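You operate a simulated robot arm through the tools that you are given. There is no shell and no other tool.

The job below is to be done with a simulated robot arm. You get a single attempt, and the scene is never put back.

JOB
Wipe the clamped jar's cap clean with the green pad, then stand the jar in the blue tray.
Fine: put the pad back and leave the clamp open. Set down upright: what you pick out. What is to be rubbed or washed off counts as gone when no trace of it is left.

Only the result counts: the job must be done as asked and must still hold three seconds after the hand-in. Knocking over, shifting, dropping, spilling or breaking anything else fails it. A push-on lid holds only when it is set on centred and level and pressed home; a screw cap is set on level and turned clockwise until tight.

ROBOT AND FRAMES
A 6-joint arm with a two-finger gripper, fixed in place. Base frame: the origin is at the foot of the arm, x ahead of it, y to its left, z up; the work surface is at about z = 860. Units: mm, degrees, N and s.
With the tool pointing down near the work surface it reaches from about 140 to 680 mm from the base axis. Its first joint turns from -66.0 to 66.0 degrees. Payload 2.45 kg.
Tool frame: the origin (TCP) lies between the finger pads and is the grasp point; the fingertips stand 30 mm ahead of it; z points along the fingers, y is the line along which they close. Largest opening 106 mm; the body of the gripper starts 79 mm behind the TCP.
Orientation is told as [roll, pitch, yaw] about the base's x, y, z axes, in that order, counted from this pose: with the fingers straight down and closing along the base's y, the tool's x points along the base's -x, its y along +y and its z along -z.

CONTROLS
- The arm moves only by the tool servo_tool. Its argument "moves" is a list of rows, each a list of 7 numbers: the opening, from 0 (shut) to 1 (fully open), then the shift along the tool's x, y, z in mm, then the turn, a rotation vector about the tool's x, y, z in degrees. In form: [[gripper, x, y, z, rx, ry, rz], ...]. A call has 1 to 20 rows; each row is the pose to reach, as a shift and turn from the pose commanded when the call began, along the tool's axes at that moment. Rows are played at 5 a second. More than 50 mm and 8.6 degrees between two rows, or a gripper value outside its range, and nothing of the call is played. A pose out of reach is approached as far as the arm can. The call stops where the force on the tool passes 70 N (or 10 N more than at its start, if that is more) or the arm is blocked; 0.2 s more then pass. Each finger travels about 153 mm/s and halts on what it meets, pressing with about 34 N; the grip force reading is that of the motor and also rises with nothing between the fingers. The clock runs only during rows and for 0.2 s after the last one: add rows that repeat a pose to give the fingers time. The reply holds the time, the measured pose of the TCP, the force on the tool along the base axes, the opening and the grip force, in the units named above and with some noise, with the torque about the TCP (base axes, N m) and any sound that the robot's microphone picked up.
- Cameras (640 x 400 px; columns grow to the right, rows downward): "scene" is fixed at [67.3, 415.8, 1415.7]; the picture's right is [-0.70, -0.72, 0.00], its down [-0.34, 0.33, -0.88] and it looks along [0.63, -0.61, -0.48] (base axes); focal length 312 px, centre (320, 200). "wrist" rides on the gripper at [76, -2, -106] in the tool frame; the picture's right is [0.02, 1.00, 0.00], its down [-0.78, 0.02, -0.62] and it looks along [-0.62, 0.01, 0.78] (tool axes); focal length 247 px, centre (320, 200).
- capture(camera): a new picture of that camera. The clock stands still meanwhile.
- pixel_to_xyz(camera, pixels): for up to 12 pixels [column, row] of the newest picture of that camera ("zoom" is the newest enlarged one), the place [x, y, z] in the base frame of the surface seen there, good to about 3 mm. The clock stands still meanwhile.
- enlarge(camera, box): a new picture of the part [left, top, right, bottom] of that camera's present view, enlarged. The clock stands still meanwhile.
- hand_in(): hands the job in; it is judged then, once.

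Open the gripper and draw the arm clear of the work before you hand the job in, unless the task says otherwise.

The tools are called after "Call:" as name(argument=value, ...) on one line, values as JSON. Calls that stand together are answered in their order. servo_tool: Moves the arm, as the interface text tells. Its arguments: {"type":"object","properties":{"moves":{"type":"array","items":{"type":"array","items":{"type":"number"}}}},"required":["moves"]} The other tools are called the same way: capture (camera) takes a picture; pixel_to_xyz (camera, pixels) gives the place of the surface under pixels of a picture; enlarge (camera, box) takes an enlarged picture of a part of a camera's view; hand_in () hands the job in.

At the start:

```text
time_s: 0.0
tool_pos: [402.8, 39.0, 1230.7]
ee_rot: [0.0, 0.1, 0.0]
force: [-0.5, -0.2, 0.4]
wrist_torque: [0.01, 0.03, -0.01]
width: 105.9
grasp_force: 0.1
```

scene: 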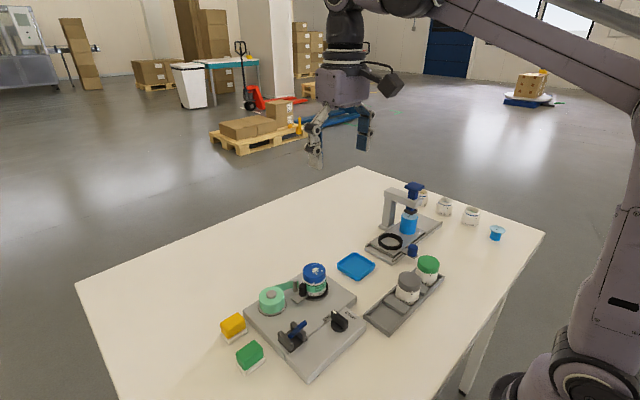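
wrist: 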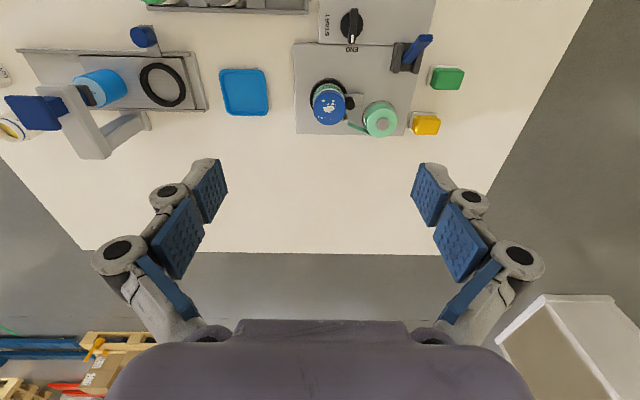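

The scene shows a clamp fixture with a blue-capped jar around scene pixel (315,275), a green pad at (250,356), and the blue tray at (355,266). I will take enlarged views to see details.

Call:
enlarge(camera="scene", box=[200, 230, 400, 390])

Call:
enlarge(camera="wrist", box=[280, 0, 480, 150])

Call:
enlarge(camera="scene", box=[340, 160, 540, 340])

```text
2.50 times, centred on (300, 310) of scene
```

zoom: 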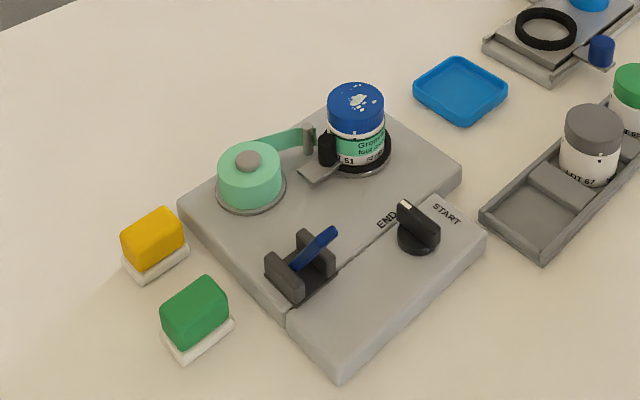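

```text
2.67 times, centred on (380, 75) of wrist
```

zoom: 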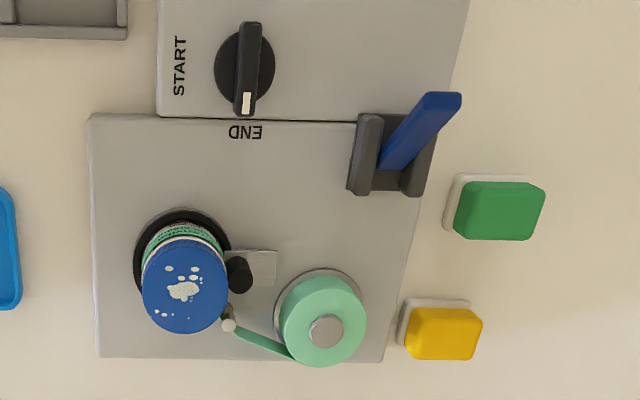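

```text
2.22 times, centred on (440, 250) of scene
```

zoom: 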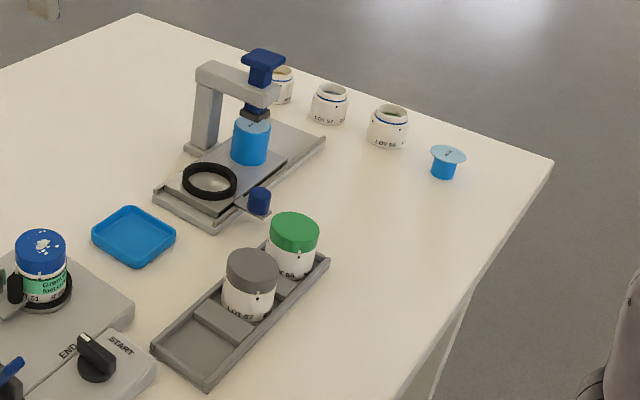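

The jar cap has white specks on it; the fixture has a blue lever, a knob, and a roller/pusher by the jar. I will measure key places on the newest scene picture and get a tighter look.

Call:
capture(camera="scene")

Call:
enlarge(camera="scene", box=[270, 250, 350, 310])

Call:
enlarge(camera="scene", box=[210, 300, 310, 380])

Call:
pixel_to_xyz(camera="scene", pixels=[[315, 271], [317, 290], [250, 350], [253, 366], [356, 267], [298, 328], [345, 316], [308, 365], [270, 296], [270, 320], [318, 296], [234, 322]])

```text
taken
```

scene: 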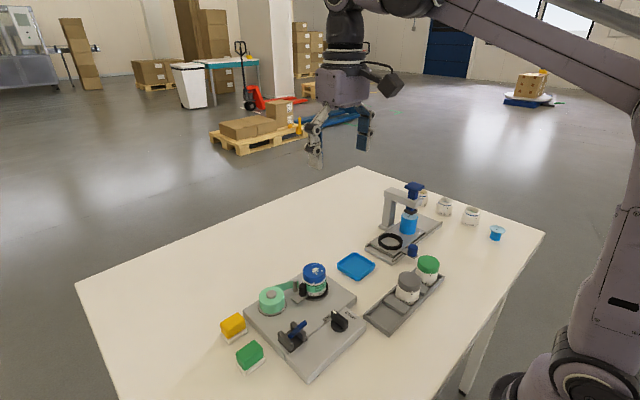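

```text
6.67 times, centred on (310, 280) of scene
```

zoom: 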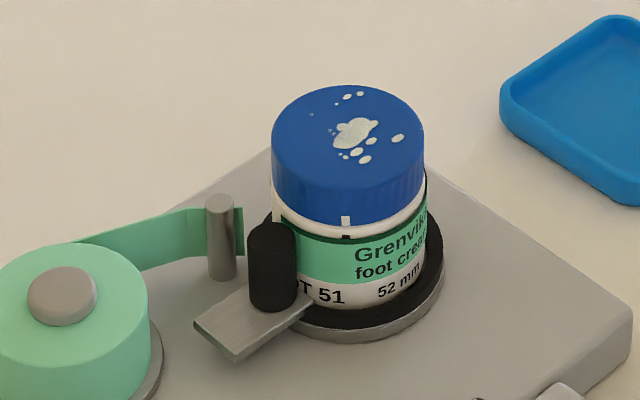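

```text
5.00 times, centred on (260, 340) of scene
```

zoom: 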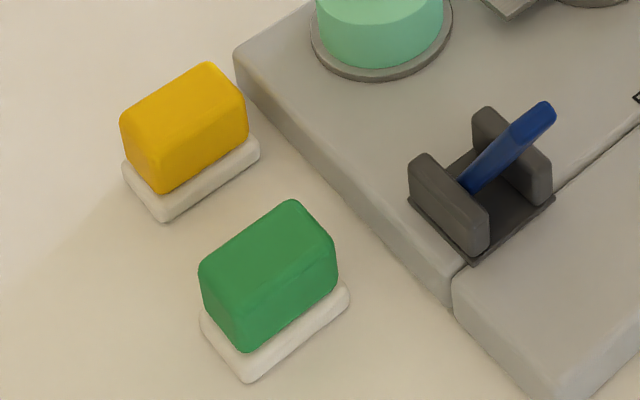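

```text
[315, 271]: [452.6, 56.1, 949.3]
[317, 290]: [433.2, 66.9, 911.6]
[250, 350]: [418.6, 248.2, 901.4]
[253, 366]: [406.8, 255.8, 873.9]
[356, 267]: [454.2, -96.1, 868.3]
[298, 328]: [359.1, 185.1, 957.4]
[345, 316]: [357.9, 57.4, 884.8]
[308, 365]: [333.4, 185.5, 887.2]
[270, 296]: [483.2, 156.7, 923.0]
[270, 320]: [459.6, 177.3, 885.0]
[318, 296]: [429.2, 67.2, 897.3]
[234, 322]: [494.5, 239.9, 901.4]
```

The cap has a white speck patch at zoom (355,130). The lever sits at about (359,185) in base coordinates. I move the wrist camera closer to inspect the lever, roller and cap.

Call:
servo_tool(moves=[[1, 12, 13, 25, 0, 0, 0], [1, 24, 27, 50, 0, 0, 0], [1, 36, 40, 75, 0, 0, 0], [1, 48, 54, 100, 0, 0, 0], [1, 60, 67, 125, 0, 0, 0], [1, 72, 80, 150, 0, 0, 0], [1, 72, 80, 150, 0, 0, 0]])

Call:
capture(camera="wrist")

```text
time_s: 1.6
tool_pos: [329.5, 119.9, 1079.4]
ee_rot: [-0.1, 0.0, 0.0]
force: [-0.8, 0.7, 0.3]
wrist_torque: [-0.03, 0.01, 0.02]
width: 106.0
grasp_force: 0.0
```

```text
taken
```

wrist: 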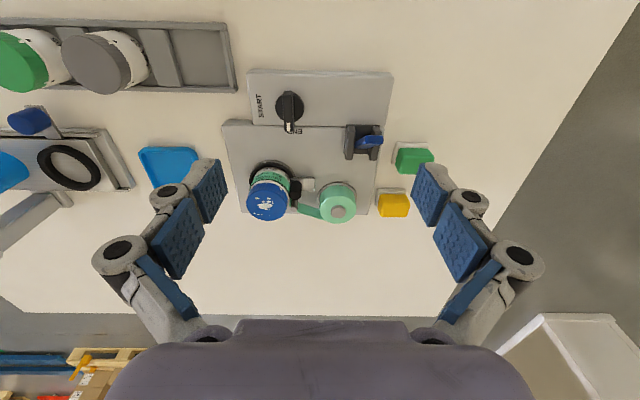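

The jar and fixture are now at wrist pixels (220–390, 70–220). I enlarge that area and the lever.

Call:
enlarge(camera="wrist", box=[210, 60, 450, 230])

Call:
enlarge(camera="wrist", box=[330, 100, 420, 180])

Call:
enlarge(camera="wrist", box=[230, 150, 330, 230])

Call:
pixel_to_xyz(camera="wrist", pixels=[[377, 139], [365, 145], [357, 150], [265, 205], [295, 188], [307, 185], [413, 158], [393, 205], [290, 110], [170, 165], [383, 158], [345, 128]])

```text
2.35 times, centred on (330, 145) of wrist
```

zoom: 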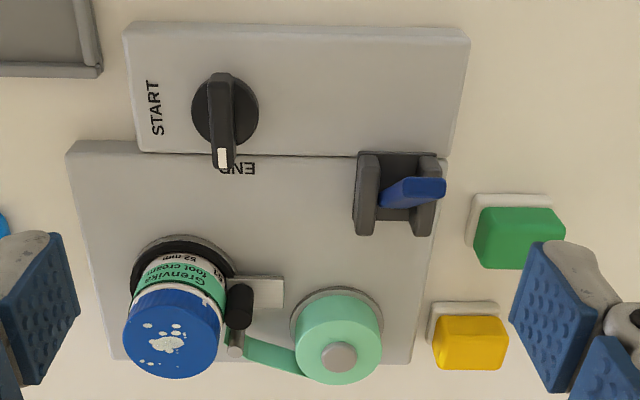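

```text
5.00 times, centred on (375, 140) of wrist
```

zoom: 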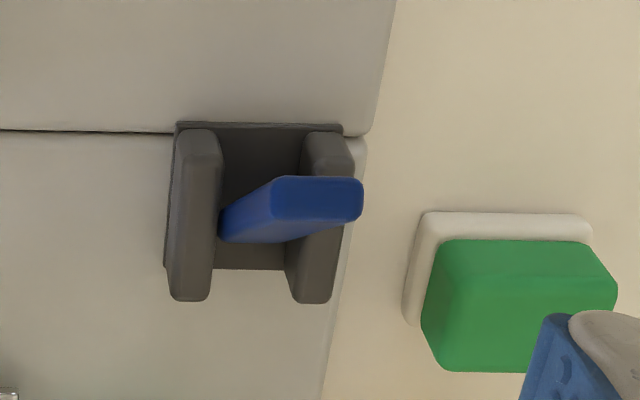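

```text
5.00 times, centred on (280, 190) of wrist
```

zoom: 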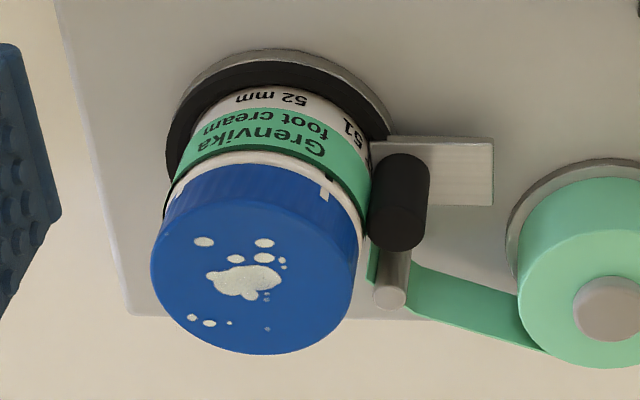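

```text
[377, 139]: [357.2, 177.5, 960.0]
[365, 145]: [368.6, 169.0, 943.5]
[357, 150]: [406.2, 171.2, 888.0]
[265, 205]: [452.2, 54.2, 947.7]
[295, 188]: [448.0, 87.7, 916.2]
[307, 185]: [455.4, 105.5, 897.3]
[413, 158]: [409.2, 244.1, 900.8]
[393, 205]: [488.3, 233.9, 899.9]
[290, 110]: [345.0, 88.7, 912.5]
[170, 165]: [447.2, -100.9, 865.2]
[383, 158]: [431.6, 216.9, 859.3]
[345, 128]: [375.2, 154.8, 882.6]
```

The lever leans toward the base (tip about (357,178,960)) and pivots in its bracket; the roller at (448,88) presses the jar from +y. Now I measure the green pad's shape in an enlarged scene view.

Call:
enlarge(camera="scene", box=[225, 332, 275, 382])

Call:
enlarge(camera="wrist", box=[380, 130, 450, 220])

```text
8.00 times, centred on (250, 357) of scene
```

zoom: 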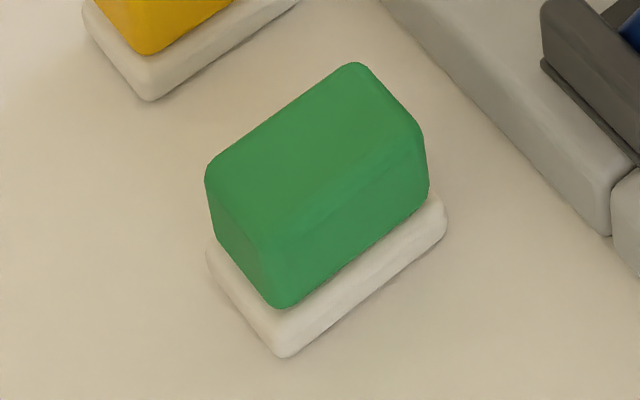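

```text
4.44 times, centred on (415, 175) of wrist
```

zoom: 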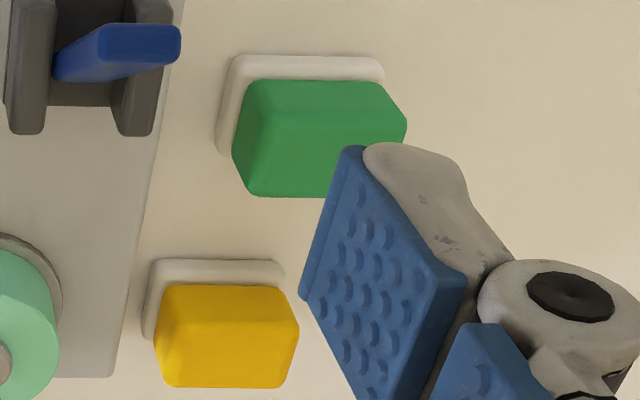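

I move the wrist camera over the green pad for a clear measurement.

Call:
servo_tool(moves=[[1, 0, 32, 0, 0, 0, 0], [1, 0, 64, 0, 0, 0, 0], [1, 0, 96, 0, 0, 0, 0], [1, 0, 128, 0, 0, 0, 0], [1, 0, 128, 20, 0, 0, 0], [1, 0, 128, 20, 0, 0, 0]])

Call:
capture(camera="wrist")

Call:
enlarge(camera="wrist", box=[260, 100, 380, 190])

```text
time_s: 3.0
tool_pos: [331.1, 247.7, 1061.6]
ee_rot: [0.1, 0.0, 0.0]
force: [-0.6, 0.2, 0.3]
wrist_torque: [0.02, 0.01, 0.0]
width: 105.8
grasp_force: 0.1
```

```text
taken
```

wrist: 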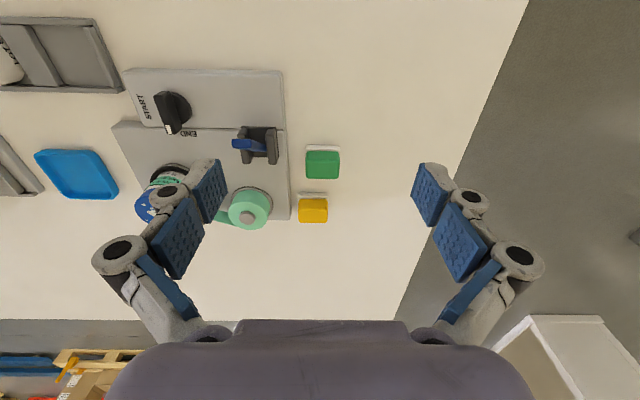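

```text
4.44 times, centred on (320, 145) of wrist
```

zoom: 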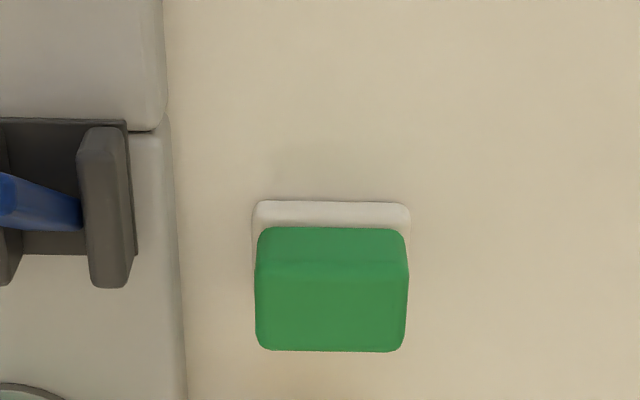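

The green pad appears at zoom (255–408, 228–352) on its white base. I measure its edges.

Call:
pixel_to_xyz(camera="zoom", pixels=[[265, 290], [400, 290], [330, 283], [330, 345], [330, 235], [330, 215], [258, 215], [405, 215], [270, 345], [397, 345], [270, 275], [330, 185]])

Call:
enlarge(camera="wrist", box=[220, 110, 300, 170])

```text
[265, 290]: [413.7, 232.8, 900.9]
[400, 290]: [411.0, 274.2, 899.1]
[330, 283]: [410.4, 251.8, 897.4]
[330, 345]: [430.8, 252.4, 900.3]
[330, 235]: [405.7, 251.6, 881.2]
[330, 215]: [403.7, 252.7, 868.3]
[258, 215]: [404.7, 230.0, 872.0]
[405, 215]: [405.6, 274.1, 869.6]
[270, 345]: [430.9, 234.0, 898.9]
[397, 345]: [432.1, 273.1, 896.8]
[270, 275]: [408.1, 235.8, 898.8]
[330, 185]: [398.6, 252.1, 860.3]
```

```text
6.67 times, centred on (260, 140) of wrist
```

zoom: 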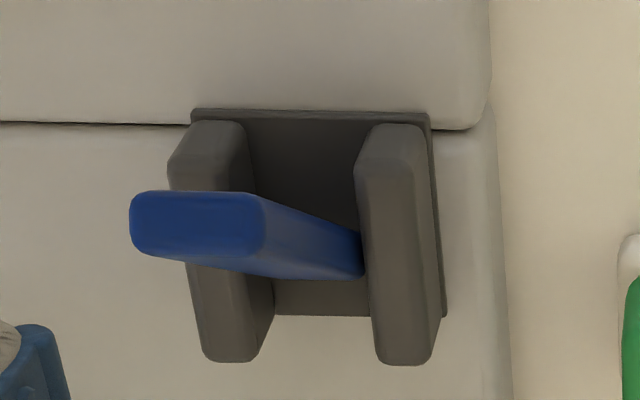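

The pad is about x 404–433, y 230–276, z 870–900. I check the other station to be sure which jar is "clamped", and the fixture edge near the pad.

Call:
enlarge(camera="scene", box=[360, 175, 460, 265])

Call:
enlarge(camera="scene", box=[400, 170, 520, 260])

Call:
pixel_to_xyz(camera="wrist", pixels=[[297, 165], [293, 165], [300, 165], [293, 150], [289, 180], [290, 205], [238, 144], [252, 145], [272, 148], [270, 135]])

```text
4.44 times, centred on (410, 220) of scene
```

zoom: 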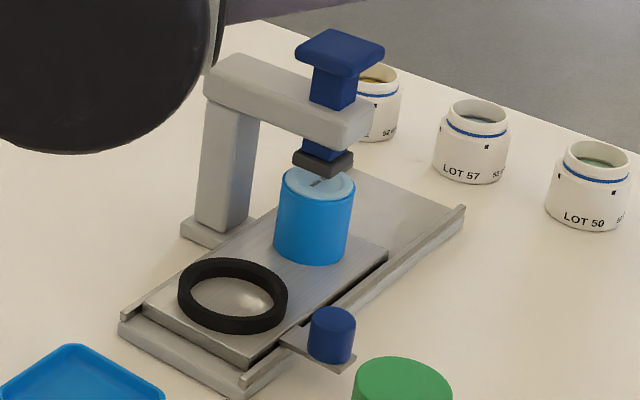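

```text
4.44 times, centred on (460, 215) of scene
```

zoom: 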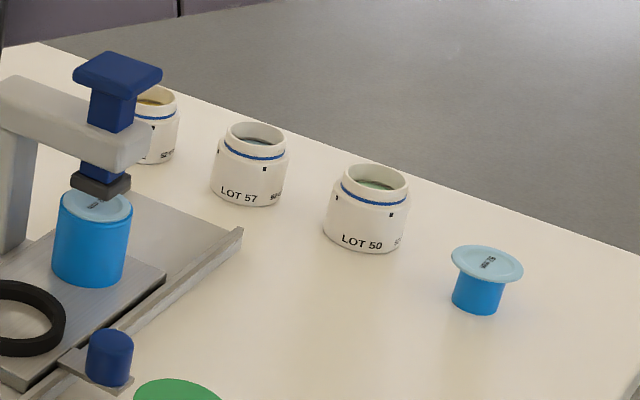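

```text
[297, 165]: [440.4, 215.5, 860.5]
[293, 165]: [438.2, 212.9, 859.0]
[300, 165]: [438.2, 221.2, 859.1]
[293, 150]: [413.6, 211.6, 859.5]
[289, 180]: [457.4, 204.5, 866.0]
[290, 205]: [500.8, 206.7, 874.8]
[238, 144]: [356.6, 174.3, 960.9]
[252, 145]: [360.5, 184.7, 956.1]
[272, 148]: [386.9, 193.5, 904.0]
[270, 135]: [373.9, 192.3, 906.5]
```

Clamped jar is the one in the label station (the press holds a tool, not a jar). I rotate the gripper 90° (closing along x) and go above the green pad centre (419, 253), partially closing to about 60 mm.

Call:
servo_tool(moves=[[0.9, -8, 0.5, 0, 0, 0, -8.2], [0.8, -16, 1, 0, 0, 0, -16.4], [0.7, -24, 1.5, 0, 0, 0, -24.6], [0.6, -32, 2, 0, 0, 0, -32.8], [0.57, -40, 2.5, 0, 0, 0, -41], [0.57, -48, 3, 0, 0, 0, -49.2], [0.57, -56, 3.5, 0, 0, 0, -57.4], [0.57, -64, 4, 0, 0, 0, -65.6], [0.57, -72, 4.5, 0, 0, 0, -73.8], [0.57, -80, 5, 0, 0, 0, -82], [0.57, -88, 5.3, 0, 0, 0, -90], [0.57, -88, 5.3, 0, 0, 0, -90]])

Call:
capture(camera="wrist")

Call:
capture(camera="scene")

```text
time_s: 5.6
tool_pos: [418.3, 252.7, 1061.2]
ee_rot: [0.0, 0.1, 90.1]
force: [0.8, 0.0, -0.3]
wrist_torque: [-0.04, 0.0, 0.0]
width: 60.4
grasp_force: 0.1
```

```text
taken
```

wrist: 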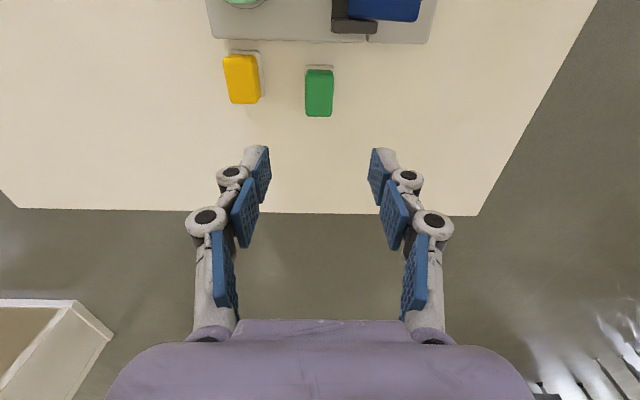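

```text
taken
```

scene: 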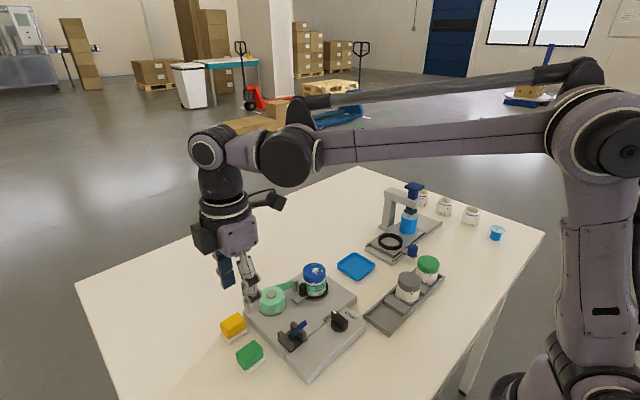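

The pad shows at wrist pixels (305–333, 70–117). I measure it from this view.

Call:
enlarge(camera="wrist", box=[280, 50, 360, 130])

Call:
pixel_to_xyz(camera="wrist", pixels=[[308, 95], [331, 95], [320, 90], [320, 113], [320, 80], [319, 67], [307, 67], [332, 67], [320, 100]])

```text
5.00 times, centred on (320, 90) of wrist
```

zoom: 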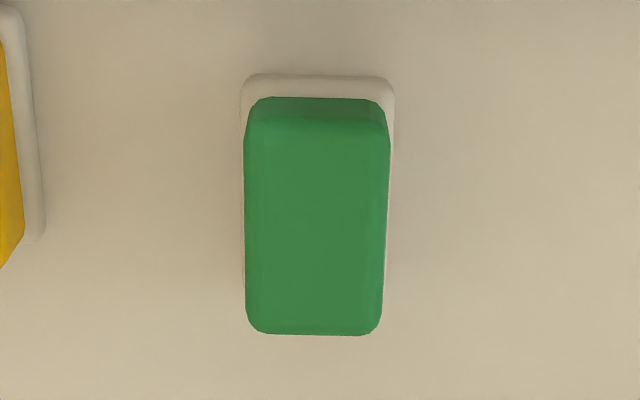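

```text
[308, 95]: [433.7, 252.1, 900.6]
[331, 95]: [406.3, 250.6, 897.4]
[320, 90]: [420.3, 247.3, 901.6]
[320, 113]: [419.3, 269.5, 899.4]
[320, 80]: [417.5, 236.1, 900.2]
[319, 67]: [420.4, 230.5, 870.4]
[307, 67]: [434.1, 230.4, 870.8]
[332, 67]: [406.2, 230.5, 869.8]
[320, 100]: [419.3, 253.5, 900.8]
```

Pad centre is at about (420, 252). I descend so the fingertips are around z = 879, then check before closing.

Call:
servo_tool(moves=[[0.57, 0, -1.5, 30, 0, 0, 0], [0.57, 0, -1.5, 60, 0, 0, 0], [0.57, 0, -1.5, 90, 0, 0, 0], [0.57, 0, -1.5, 115, 0, 0, 0], [0.57, 0, -1.5, 135, 0, 0, 0], [0.57, 0, -1.5, 145, 0, 0, 0], [0.57, 0, -1.5, 152, 0, 0, 0], [0.57, 0, -1.5, 152, 0, 0, 0]])

Call:
capture(camera="wrist")

Call:
enlarge(camera="scene", box=[200, 300, 320, 390])

```text
time_s: 7.4
tool_pos: [418.9, 251.8, 907.6]
ee_rot: [0.0, 0.0, 89.9]
force: [-0.1, 0.0, -0.6]
wrist_torque: [0.02, -0.03, -0.04]
width: 60.7
grasp_force: 0.1
```

```text
taken
```

wrist: 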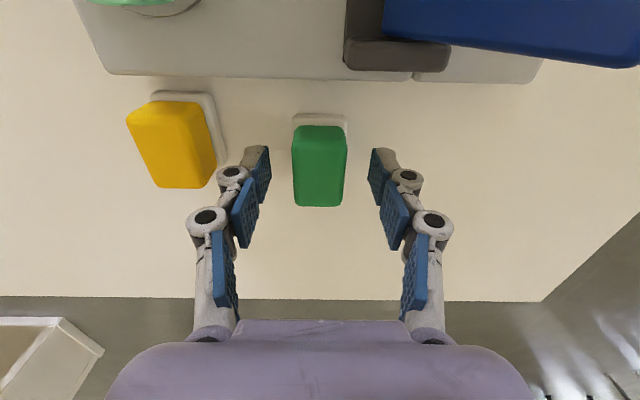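

```text
4.44 times, centred on (260, 345) of scene
```

zoom: 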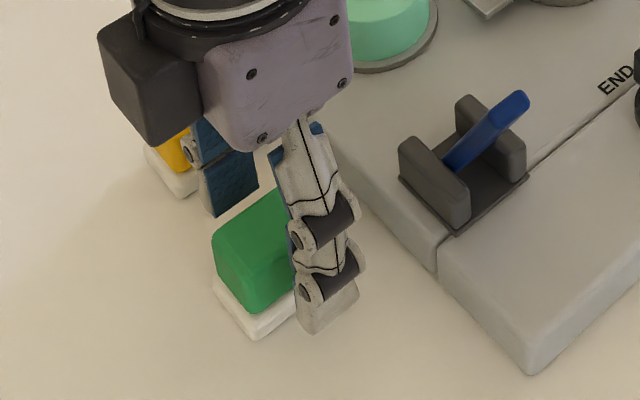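

The pad is centred between the fingers (wrist pixels 292–347 between 270 and 372). I close on it and then lift a little.

Call:
servo_tool(moves=[[0.4, 0, 0, 0, 0, 0, 0], [0.2, 0, 0, 0, 0, 0, 0], [0.2, 0, 0, 0, 0, 0, 0], [0.2, 0, 0, 0, 0, 0, 0]])

```text
time_s: 8.4
tool_pos: [419.8, 251.4, 909.3]
ee_rot: [0.1, 0.0, 90.0]
force: [2.6, -0.3, 4.3]
wrist_torque: [0.0, -0.07, 0.0]
width: 28.8
grasp_force: 33.7
```

Gripped at 28.8 mm with 34 N. I lift 60 mm and look whether the white base stays.

Call:
servo_tool(moves=[[0.2, 0, 0, -5, 0, 0, 0], [0.2, 0, 0, -15, 0, 0, 0], [0.2, 0, 0, -30, 0, 0, 0], [0.2, 0, 0, -50, 0, 0, 0], [0.2, 0, 0, -70, 0, 0, 0], [0.2, 0, 0, -90, 0, 0, 0], [0.2, 0, 0, -90, 0, 0, 0]])

Call:
enlarge(camera="scene", box=[190, 250, 350, 390])

Call:
capture(camera="wrist")

```text
time_s: 10.0
tool_pos: [420.1, 253.3, 998.1]
ee_rot: [0.1, -0.1, 89.9]
force: [0.5, 0.2, -0.3]
wrist_torque: [-0.03, 0.0, 0.01]
width: 28.7
grasp_force: 33.9
```

```text
2.86 times, centred on (270, 320) of scene
```

zoom: 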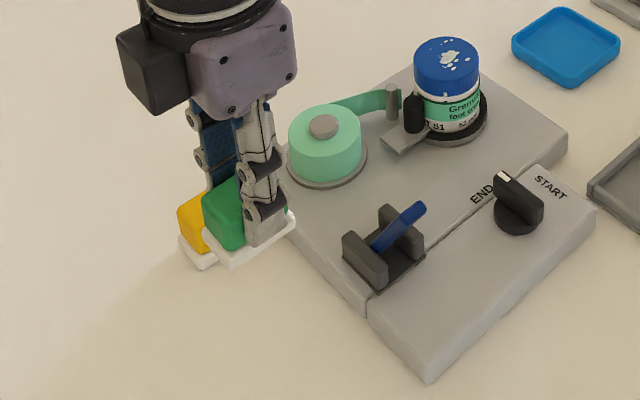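

```text
taken
```

wrist: 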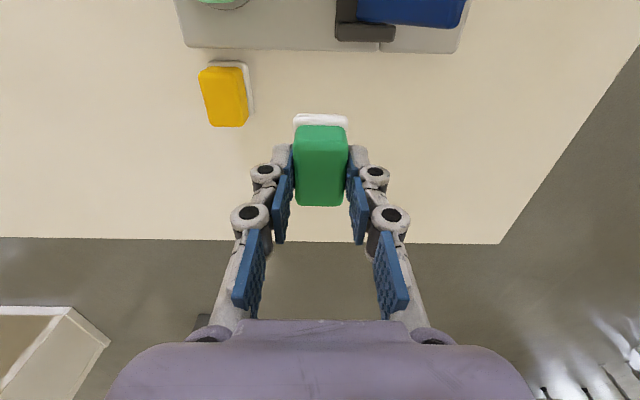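

The white part is the pad's wiping face (it came along), so the face is about 48.5 mm below the TCP. The cap centre is about (452.5, 55, 949); I carry the pad above it.

Call:
servo_tool(moves=[[0.2, 0, 0, -20, 0, 0, 0], [0.2, 15, -3, -42, 0, 0, 0], [0.2, 40, -7, -42, 0, 0, 0], [0.2, 70, -12, -42, 0, 0, 0], [0.2, 100, -17, -42, 0, 0, 0], [0.2, 130, -22, -42, 0, 0, 0], [0.2, 160, -27, -42, 0, 0, 0], [0.2, 185, -31, -42, 0, 0, 0], [0.2, 198, -32.5, -42, 0, 0, 0], [0.2, 198, -32.5, -42, 0, 0, 0]])

Call:
capture(camera="wrist")

Call:
enlarge(camera="scene", box=[260, 200, 380, 310])

```text
time_s: 12.2
tool_pos: [452.9, 53.1, 1041.0]
ee_rot: [0.0, 0.0, 90.0]
force: [-0.4, -0.1, -0.2]
wrist_torque: [0.0, 0.02, -0.05]
width: 28.7
grasp_force: 33.6
```

```text
taken
```

wrist: 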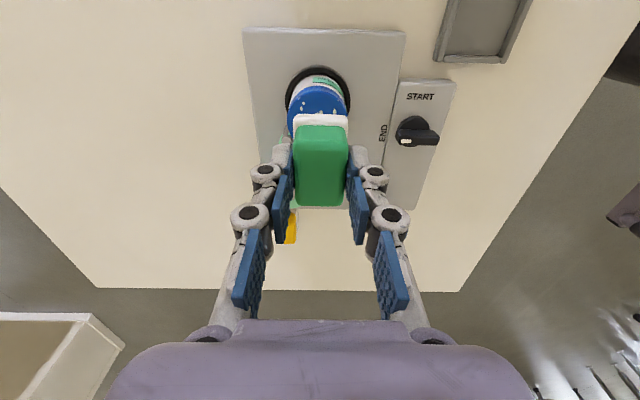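

```text
3.64 times, centred on (320, 255) of scene
```

zoom: 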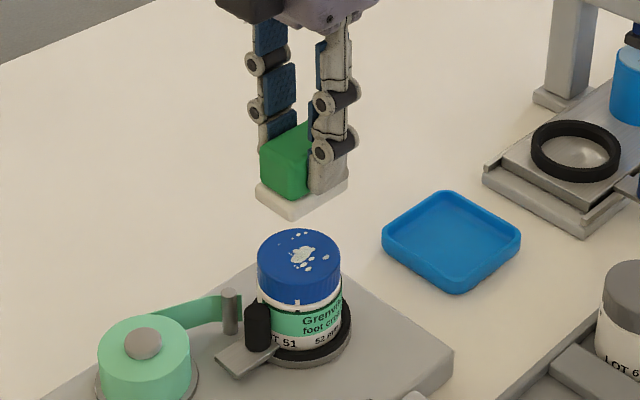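

The pad is above the cap. I descend to just above contact (about 40 mm) and then step down finely.

Call:
servo_tool(moves=[[0.2, 0, 0, 15, 0, 0, 0], [0.2, 0, 0, 28, 0, 0, 0], [0.2, 0, 0, 36, 0, 0, 0], [0.2, 0, 0, 40, 0, 0, 0], [0.2, 0, 0, 42, 0, 0, 0], [0.2, 0, 0, 42, 0, 0, 0]])

```text
time_s: 13.6
tool_pos: [453.2, 53.7, 998.4]
ee_rot: [0.1, 0.0, 90.0]
force: [0.2, -0.4, -0.2]
wrist_torque: [-0.02, 0.05, -0.01]
width: 28.7
grasp_force: 34.0
```

No contact yet at TCP z = 998.4; I step down 1 mm at a time for 3 mm.

Call:
servo_tool(moves=[[0.2, 0, 0, 1, 0, 0, 0], [0.2, 0, 0, 2, 0, 0, 0], [0.2, 0, 0, 2, 0, 0, 0]])

```text
time_s: 14.4
tool_pos: [452.3, 54.7, 996.0]
ee_rot: [0.1, 0.0, 90.0]
force: [-0.5, 1.0, 0.0]
wrist_torque: [-0.01, 0.0, 0.02]
width: 28.5
grasp_force: 33.8
```

Still no contact at z = 996; I continue 1 mm steps.

Call:
servo_tool(moves=[[0.2, 0, 0, 1, 0, 0, 0], [0.2, 0, 0, 1, 0, 0, 0]])

Call:
enlarge(camera="scene", box=[280, 230, 350, 300])

```text
time_s: 15.0
tool_pos: [453.3, 53.7, 996.1]
ee_rot: [0.0, -0.1, 89.9]
force: [0.5, -0.4, -0.7]
wrist_torque: [0.02, 0.0, -0.02]
width: 28.4
grasp_force: 34.5
```

```text
5.71 times, centred on (315, 265) of scene
```

zoom: 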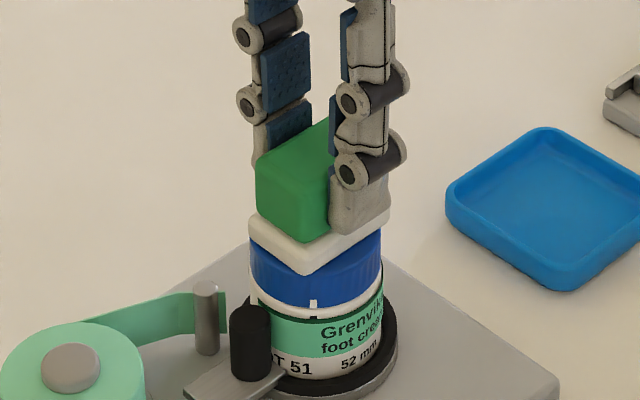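

The pad is nearly touching the cap in the enlarged view. I step down further while watching the force.

Call:
servo_tool(moves=[[0.2, 0, 0, 1, 0, 0, 0], [0.2, 0, 0, 1, 0, 0, 0]])

```text
time_s: 15.6
tool_pos: [452.8, 53.2, 994.9]
ee_rot: [-0.1, 0.0, 90.0]
force: [-1.3, 1.7, 15.0]
wrist_torque: [0.07, 0.04, -0.03]
width: 28.9
grasp_force: 34.2
```

Contact at 15 N. I now rub with strokes along x and y of about ±10 mm at this height.

Call:
servo_tool(moves=[[0.2, 0, 5, 0, 0, 0, 0], [0.2, 0, 10, 0, 0, 0, 0], [0.2, 0, 5, 0, 0, 0, 0], [0.2, 0, 0, 0, 0, 0, 0], [0.2, 0, -5, 0, 0, 0, 0], [0.2, 0, -10, 0, 0, 0, 0], [0.2, 0, -5, 0, 0, 0, 0], [0.2, 0, 0, 0, 0, 0, 0], [0.2, 5, 0, 0, 0, 0, 0], [0.2, 5, 5, 0, 0, 0, 0], [0.2, 5, 10, 0, 0, 0, 0], [0.2, 5, 3, 0, 0, 0, 0], [0.2, 5, -4, 0, 0, 0, 0], [0.2, 5, -10, 0, 0, 0, 0], [0.2, 0, -10, 0, 0, 0, 0], [0.2, -5, -10, 0, 0, 0, 0], [0.2, -5, -3, 0, 0, 0, 0], [0.2, -5, 4, 0, 0, 0, 0], [0.2, -5, 10, 0, 0, 0, 0], [0.2, 0, 0, 0, 0, 0, 0]])

Call:
enlarge(camera="scene", box=[280, 230, 350, 300])

```text
time_s: 19.8
tool_pos: [449.2, 56.1, 995.0]
ee_rot: [0.5, -0.3, 90.2]
force: [-10.3, 14.7, 22.3]
wrist_torque: [0.63, 0.4, 0.06]
width: 28.9
grasp_force: 33.8
```

```text
5.71 times, centred on (315, 265) of scene
```

zoom: 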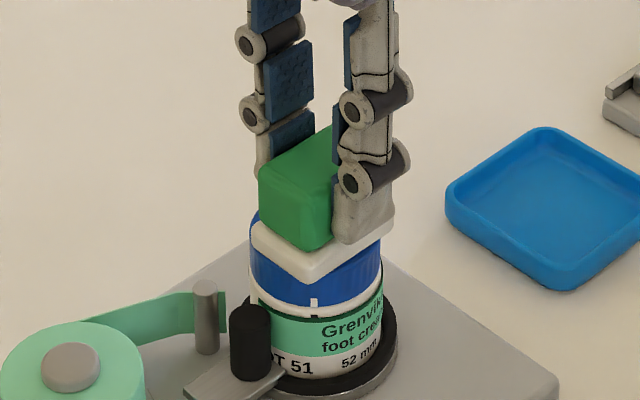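

Forces stay moderate (22 N down, ~18 N lateral drag). I lift the pad and move it aside to inspect the cap.

Call:
servo_tool(moves=[[0.2, 0, 0, -3, 0, 0, 0], [0.2, 0, 0, -15, 0, 0, 0], [0.2, 0, 0, -35, 0, 0, 0], [0.2, 0, 0, -60, 0, 0, 0], [0.2, 0, 0, -60, 0, 0, 0]])

Call:
enlarge(camera="scene", box=[280, 245, 350, 305])

Call:
enlarge(camera="wrist", box=[270, 50, 370, 150])

```text
time_s: 21.0
tool_pos: [453.9, 53.7, 1056.6]
ee_rot: [-0.1, 0.0, 90.0]
force: [-0.9, -0.6, -0.7]
wrist_torque: [-0.01, 0.03, -0.01]
width: 28.6
grasp_force: 33.7
```

```text
6.67 times, centred on (315, 275) of scene
```

zoom: 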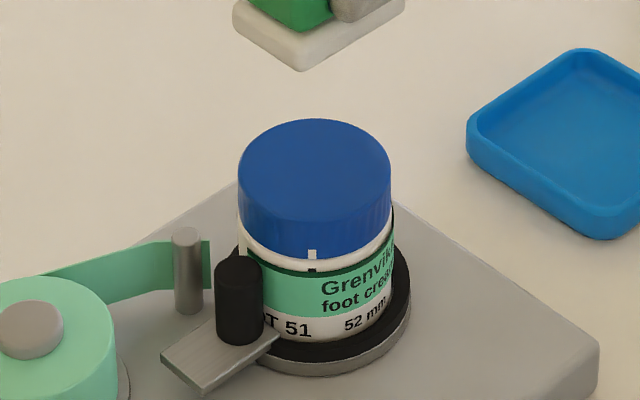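

```text
4.00 times, centred on (320, 100) of wrist
```

zoom: 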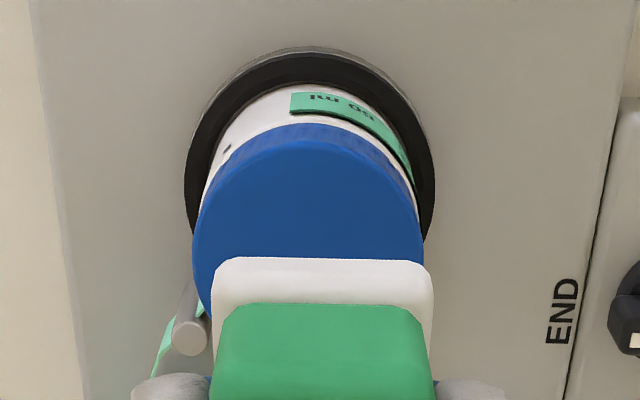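

The cap top looks clean. I look closer for tiny remnants in both cameras.

Call:
enlarge(camera="scene", box=[300, 254, 330, 284])

Call:
enlarge(camera="wrist", box=[300, 60, 350, 120])

```text
13.33 times, centred on (315, 269) of scene
```

zoom: 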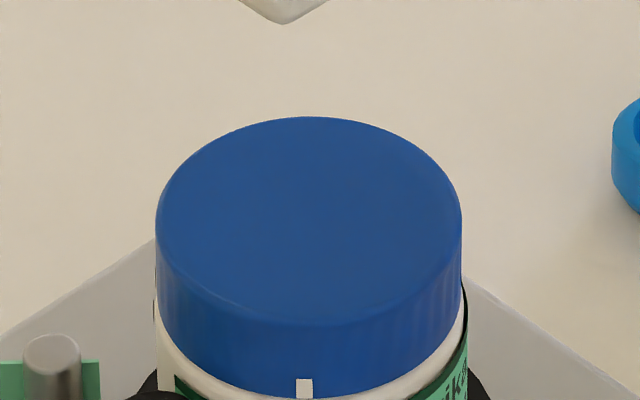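

```text
6.67 times, centred on (325, 90) of wrist
```

zoom: 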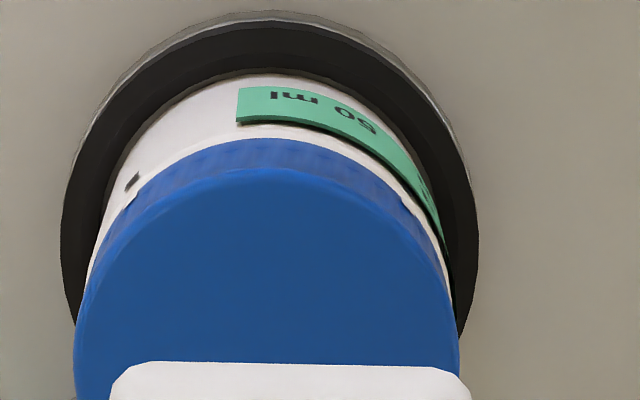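

Cap is visibly clean in both views. I carry the pad back to its original spot along the reverse path and stay above it first.

Call:
servo_tool(moves=[[0.2, -20, 3, 0, 0, 0, 0], [0.2, -50, 8, 0, 0, 0, 0], [0.2, -80, 13, 0, 0, 0, 0], [0.2, -110, 18, 0, 0, 0, 0], [0.2, -140, 23, 0, 0, 0, 0], [0.2, -170, 28, 0, 0, 0, 0], [0.2, -190, 31, 0, 0, 0, 0], [0.2, -198, 32.5, 0, 0, 0, 0], [0.2, -198, 32.5, 30, 0, 0, 0], [0.2, -198, 32.5, 60, 0, 0, 0], [0.2, -198, 32.5, 90, 0, 0, 0], [0.2, -198, 32.5, 115, 0, 0, 0], [0.2, -198, 32.5, 130, 0, 0, 0], [0.2, -198, 32.5, 138, 0, 0, 0], [0.2, -198, 32.5, 142, 0, 0, 0], [0.2, -198, 32.5, 142, 0, 0, 0]])

Call:
enlarge(camera="scene", box=[210, 310, 310, 390])

Call:
enlarge(camera="scene", box=[295, 250, 335, 290])

```text
time_s: 24.4
tool_pos: [419.6, 253.5, 913.9]
ee_rot: [0.0, 0.1, 90.0]
force: [-0.3, 0.5, -0.4]
wrist_torque: [0.0, 0.0, 0.01]
width: 28.4
grasp_force: 33.9
```

```text
5.00 times, centred on (260, 350) of scene
```

zoom: 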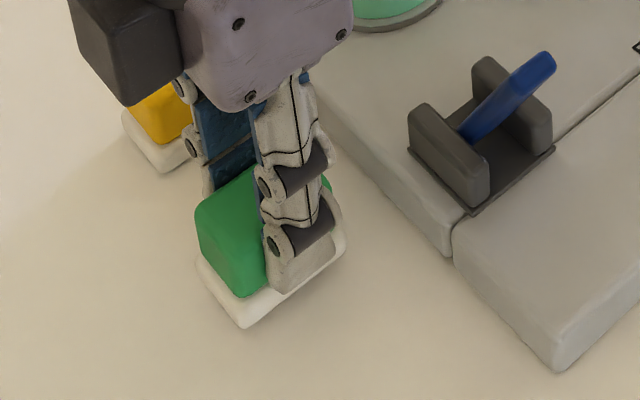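

```text
10.00 times, centred on (315, 270) of scene
```

zoom: 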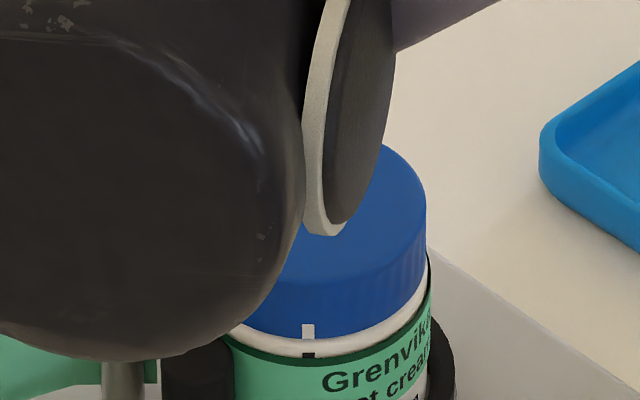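

The pad is about 4 mm above its place. I lower gently until touch.

Call:
servo_tool(moves=[[0.2, 0, 0, 2, 0, 0, 0], [0.2, 0, 0, 3, 0, 0, 0], [0.2, 0, 0, 3.5, 0, 0, 0], [0.2, 0, 0, 3.5, 0, 0, 0]])

```text
time_s: 25.4
tool_pos: [420.5, 251.6, 908.6]
ee_rot: [-0.1, 0.0, 90.0]
force: [-0.1, -0.4, -0.1]
wrist_torque: [-0.02, 0.0, 0.0]
width: 28.6
grasp_force: 33.5
```

No contact force yet; I lower in 0.5 mm steps.

Call:
servo_tool(moves=[[0.2, 0, 0, 0.5, 0, 0, 0], [0.2, 0, 0, 0.5, 0, 0, 0]])

```text
time_s: 26.0
tool_pos: [420.7, 252.6, 909.2]
ee_rot: [0.0, 0.0, 90.0]
force: [0.0, 0.6, -0.7]
wrist_torque: [0.04, 0.02, 0.0]
width: 28.7
grasp_force: 34.1
```

Call:
servo_tool(moves=[[0.2, 0, 0, 0.5, 0, 0, 0], [0.2, 0, 0, 0.8, 0, 0, 0], [0.2, 0, 0, 0.8, 0, 0, 0]])

```text
time_s: 26.8
tool_pos: [419.7, 252.3, 907.5]
ee_rot: [0.0, 0.0, 90.0]
force: [0.2, 0.3, 3.4]
wrist_torque: [-0.05, 0.01, 0.02]
width: 28.4
grasp_force: 34.2
```

The pad now touches the table with 3.4 N. I open to about 60 mm slowly and rise.

Call:
servo_tool(moves=[[0.3, 0, 0, 0, 0, 0, 0], [0.4, 0, 0, 0, 0, 0, 0], [0.5, 0, 0, 0, 0, 0, 0], [0.57, 0, 0, 0, 0, 0, 0], [0.57, 0, 0, 0, 0, 0, 0], [0.57, 0, 0, -10, 0, 0, 0], [0.57, 0, 0, -30, 0, 0, 0], [0.57, 0, 0, -60, 0, 0, 0], [0.57, 0, 0, -95, 0, 0, 0], [0.57, 0, 0, -130, 0, 0, 0], [0.57, 0, 0, -160, 0, 0, 0], [0.57, 0, 0, -160, 0, 0, 0]])

Call:
capture(camera="wrist")

Call:
capture(camera="scene")

```text
time_s: 29.4
tool_pos: [420.0, 251.5, 1069.7]
ee_rot: [0.1, -0.1, 89.9]
force: [-0.3, 0.2, 1.4]
wrist_torque: [0.01, 0.0, 0.03]
width: 60.5
grasp_force: 0.0
```

```text
taken
```

wrist: 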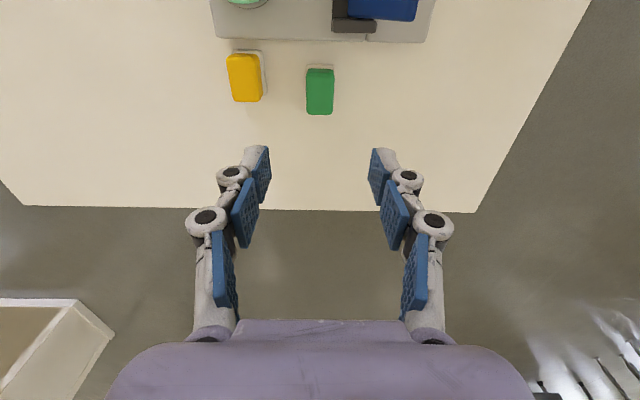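

```text
taken
```

scene: 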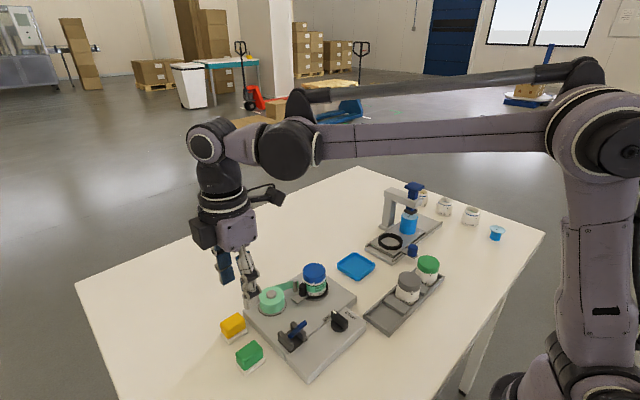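

The green pad is back in its place. Next I move the wrist camera to look at the jar from the -y side and inspect cap, roller and clamp closely.

Call:
servo_tool(moves=[[0.57, 30, -4, 0, 0, 0, 0], [0.57, 65, -8, 0, 0, 0, 0], [0.57, 100, -12, 0, 0, 0, 0], [0.57, 135, -16, 0, 0, 0, 0], [0.57, 170, -20, 0, 0, 0, 0], [0.57, 205, -24, 0, 0, 0, 0], [0.57, 240, -28, 0, 0, 0, 0], [0.57, 265, -31, 0, 0, 0, 0], [0.57, 283, -32, 0, 0, 0, 0], [0.57, 283, -32, 0, 0, 0, 0]])

Call:
capture(camera="wrist")

Call:
enlarge(camera="wrist", box=[260, 100, 400, 220])

```text
time_s: 31.6
tool_pos: [450.5, -31.7, 1068.2]
ee_rot: [0.0, 0.0, 90.0]
force: [0.2, -0.4, -0.6]
wrist_torque: [0.0, 0.01, -0.03]
width: 60.3
grasp_force: 0.2
```

```text
taken
```

wrist: 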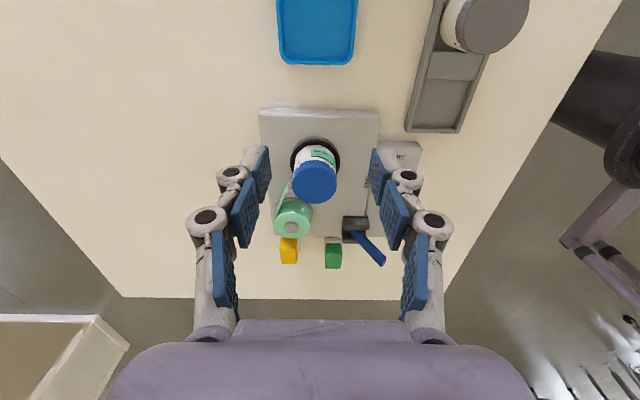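

```text
3.33 times, centred on (330, 160) of wrist
```

zoom: 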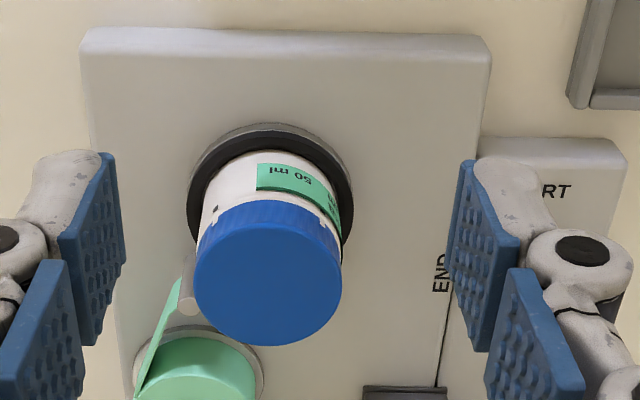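

I enlarge the cap for a final check of traces from this angle.

Call:
enlarge(camera="wrist", box=[285, 140, 345, 210])

Call:
enlarge(camera="scene", box=[295, 250, 335, 310])

Call:
enlarge(camera="wrist", box=[320, 190, 410, 280])

Call:
pixel_to_xyz(camera="wrist", pixels=[[314, 185], [295, 183], [334, 183], [314, 200], [379, 262], [365, 240], [355, 225], [316, 20], [281, 30], [353, 30], [316, 60], [316, 5]])

```text
5.71 times, centred on (315, 175) of wrist
```

zoom: 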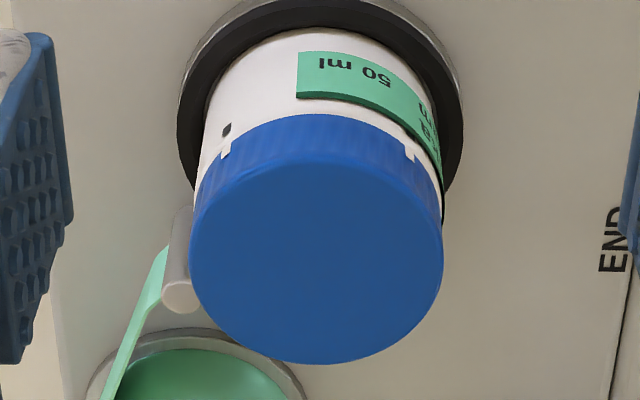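

```text
6.67 times, centred on (315, 280) of scene
```

zoom: 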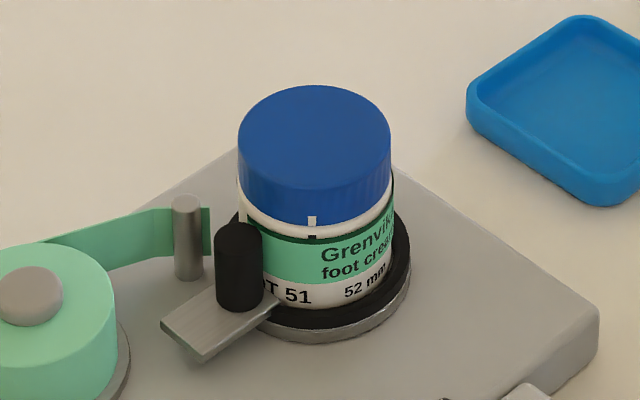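

```text
4.44 times, centred on (365, 235) of wrist
```

zoom: 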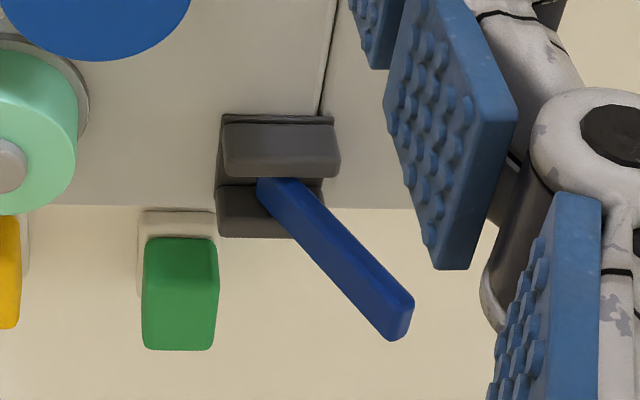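

```text
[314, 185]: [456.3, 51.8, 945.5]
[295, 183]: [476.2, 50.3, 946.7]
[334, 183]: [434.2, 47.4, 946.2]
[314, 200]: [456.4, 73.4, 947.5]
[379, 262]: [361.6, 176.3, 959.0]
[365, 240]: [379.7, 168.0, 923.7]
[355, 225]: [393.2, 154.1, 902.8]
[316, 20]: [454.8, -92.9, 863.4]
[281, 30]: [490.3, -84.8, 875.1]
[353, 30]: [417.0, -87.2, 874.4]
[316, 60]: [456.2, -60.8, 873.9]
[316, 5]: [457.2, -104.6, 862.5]
```

The cap is clean on top and sides seen. The lever runs from a pivot near (393,172,893) to the tip (357,177,960). I move over it with 70 mm opening so the fingers straddle it along x.

Call:
servo_tool(moves=[[0.66, -25, 9, 0, 0, 0, 0], [0.66, -55, 20, 0, 0, 0, 0], [0.66, -85, 31, 0, 0, 0, 0], [0.66, -115, 42, 0, 0, 0, 0], [0.66, -145, 53, 0, 0, 0, 0], [0.66, -175, 64, 0, 0, 0, 0], [0.66, -195, 72, 0, 0, 0, 0], [0.66, -206, 75.5, 0, 0, 0, 0], [0.66, -206, 75.5, 25, 0, 0, 0], [0.66, -206, 75.5, 25, 0, 0, 0]])

Call:
capture(camera="wrist")

Call:
enlarge(camera="scene", box=[230, 230, 370, 360])

```text
time_s: 33.8
tool_pos: [373.1, 175.3, 1042.3]
ee_rot: [0.0, -0.1, 89.9]
force: [0.1, 0.6, -0.3]
wrist_torque: [-0.04, -0.03, -0.02]
width: 69.8
grasp_force: 0.1
```

```text
taken
```

wrist: 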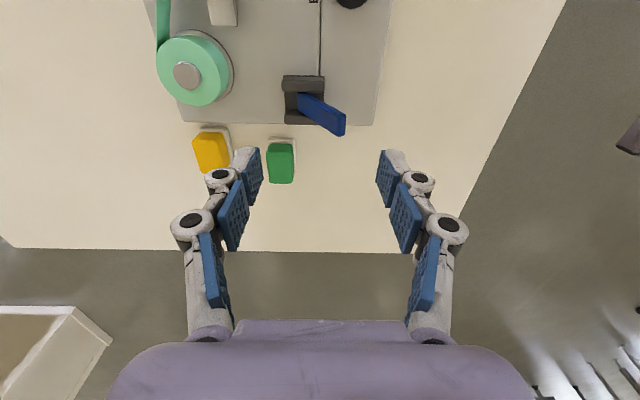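

```text
3.08 times, centred on (300, 295) of scene
```

zoom: 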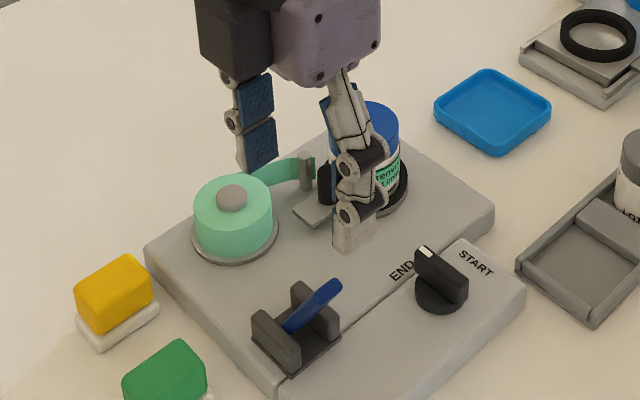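

The lever tip (wrist pixel (335,120)) lies between the finger planes. I descend to TCP z ≈ 970 (tips about 940).

Call:
servo_tool(moves=[[0.66, 0, 0, 20, 0, 0, 0], [0.66, 0, 0, 40, 0, 0, 0], [0.66, 0, 0, 55, 0, 0, 0], [0.66, 0, 0, 65, 0, 0, 0], [0.66, 0, 0, 72, 0, 0, 0], [0.66, 0, 0, 72, 0, 0, 0]])

Call:
capture(camera="wrist")

Call:
enlarge(camera="scene", box=[230, 230, 370, 360])

```text
time_s: 35.2
tool_pos: [374.9, 175.4, 970.4]
ee_rot: [0.0, 0.1, 89.9]
force: [0.5, -0.9, 1.0]
wrist_torque: [0.02, -0.02, -0.03]
width: 70.0
grasp_force: 0.0
```

```text
taken
```

wrist: 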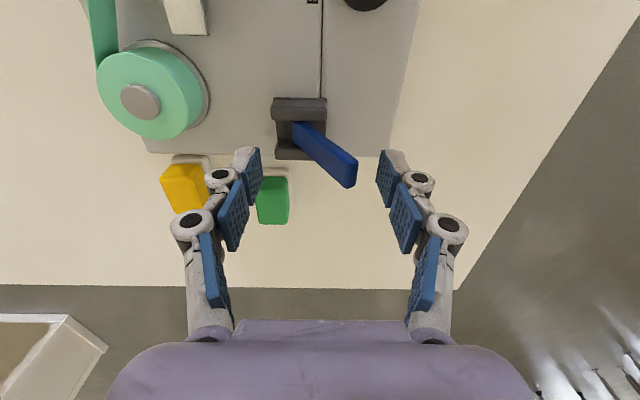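

```text
3.08 times, centred on (300, 295) of scene
```

zoom: 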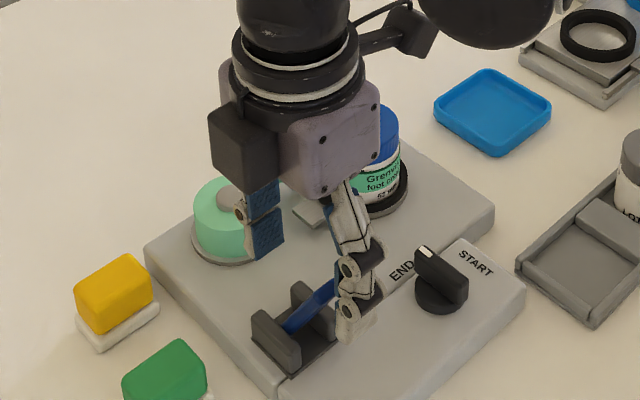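

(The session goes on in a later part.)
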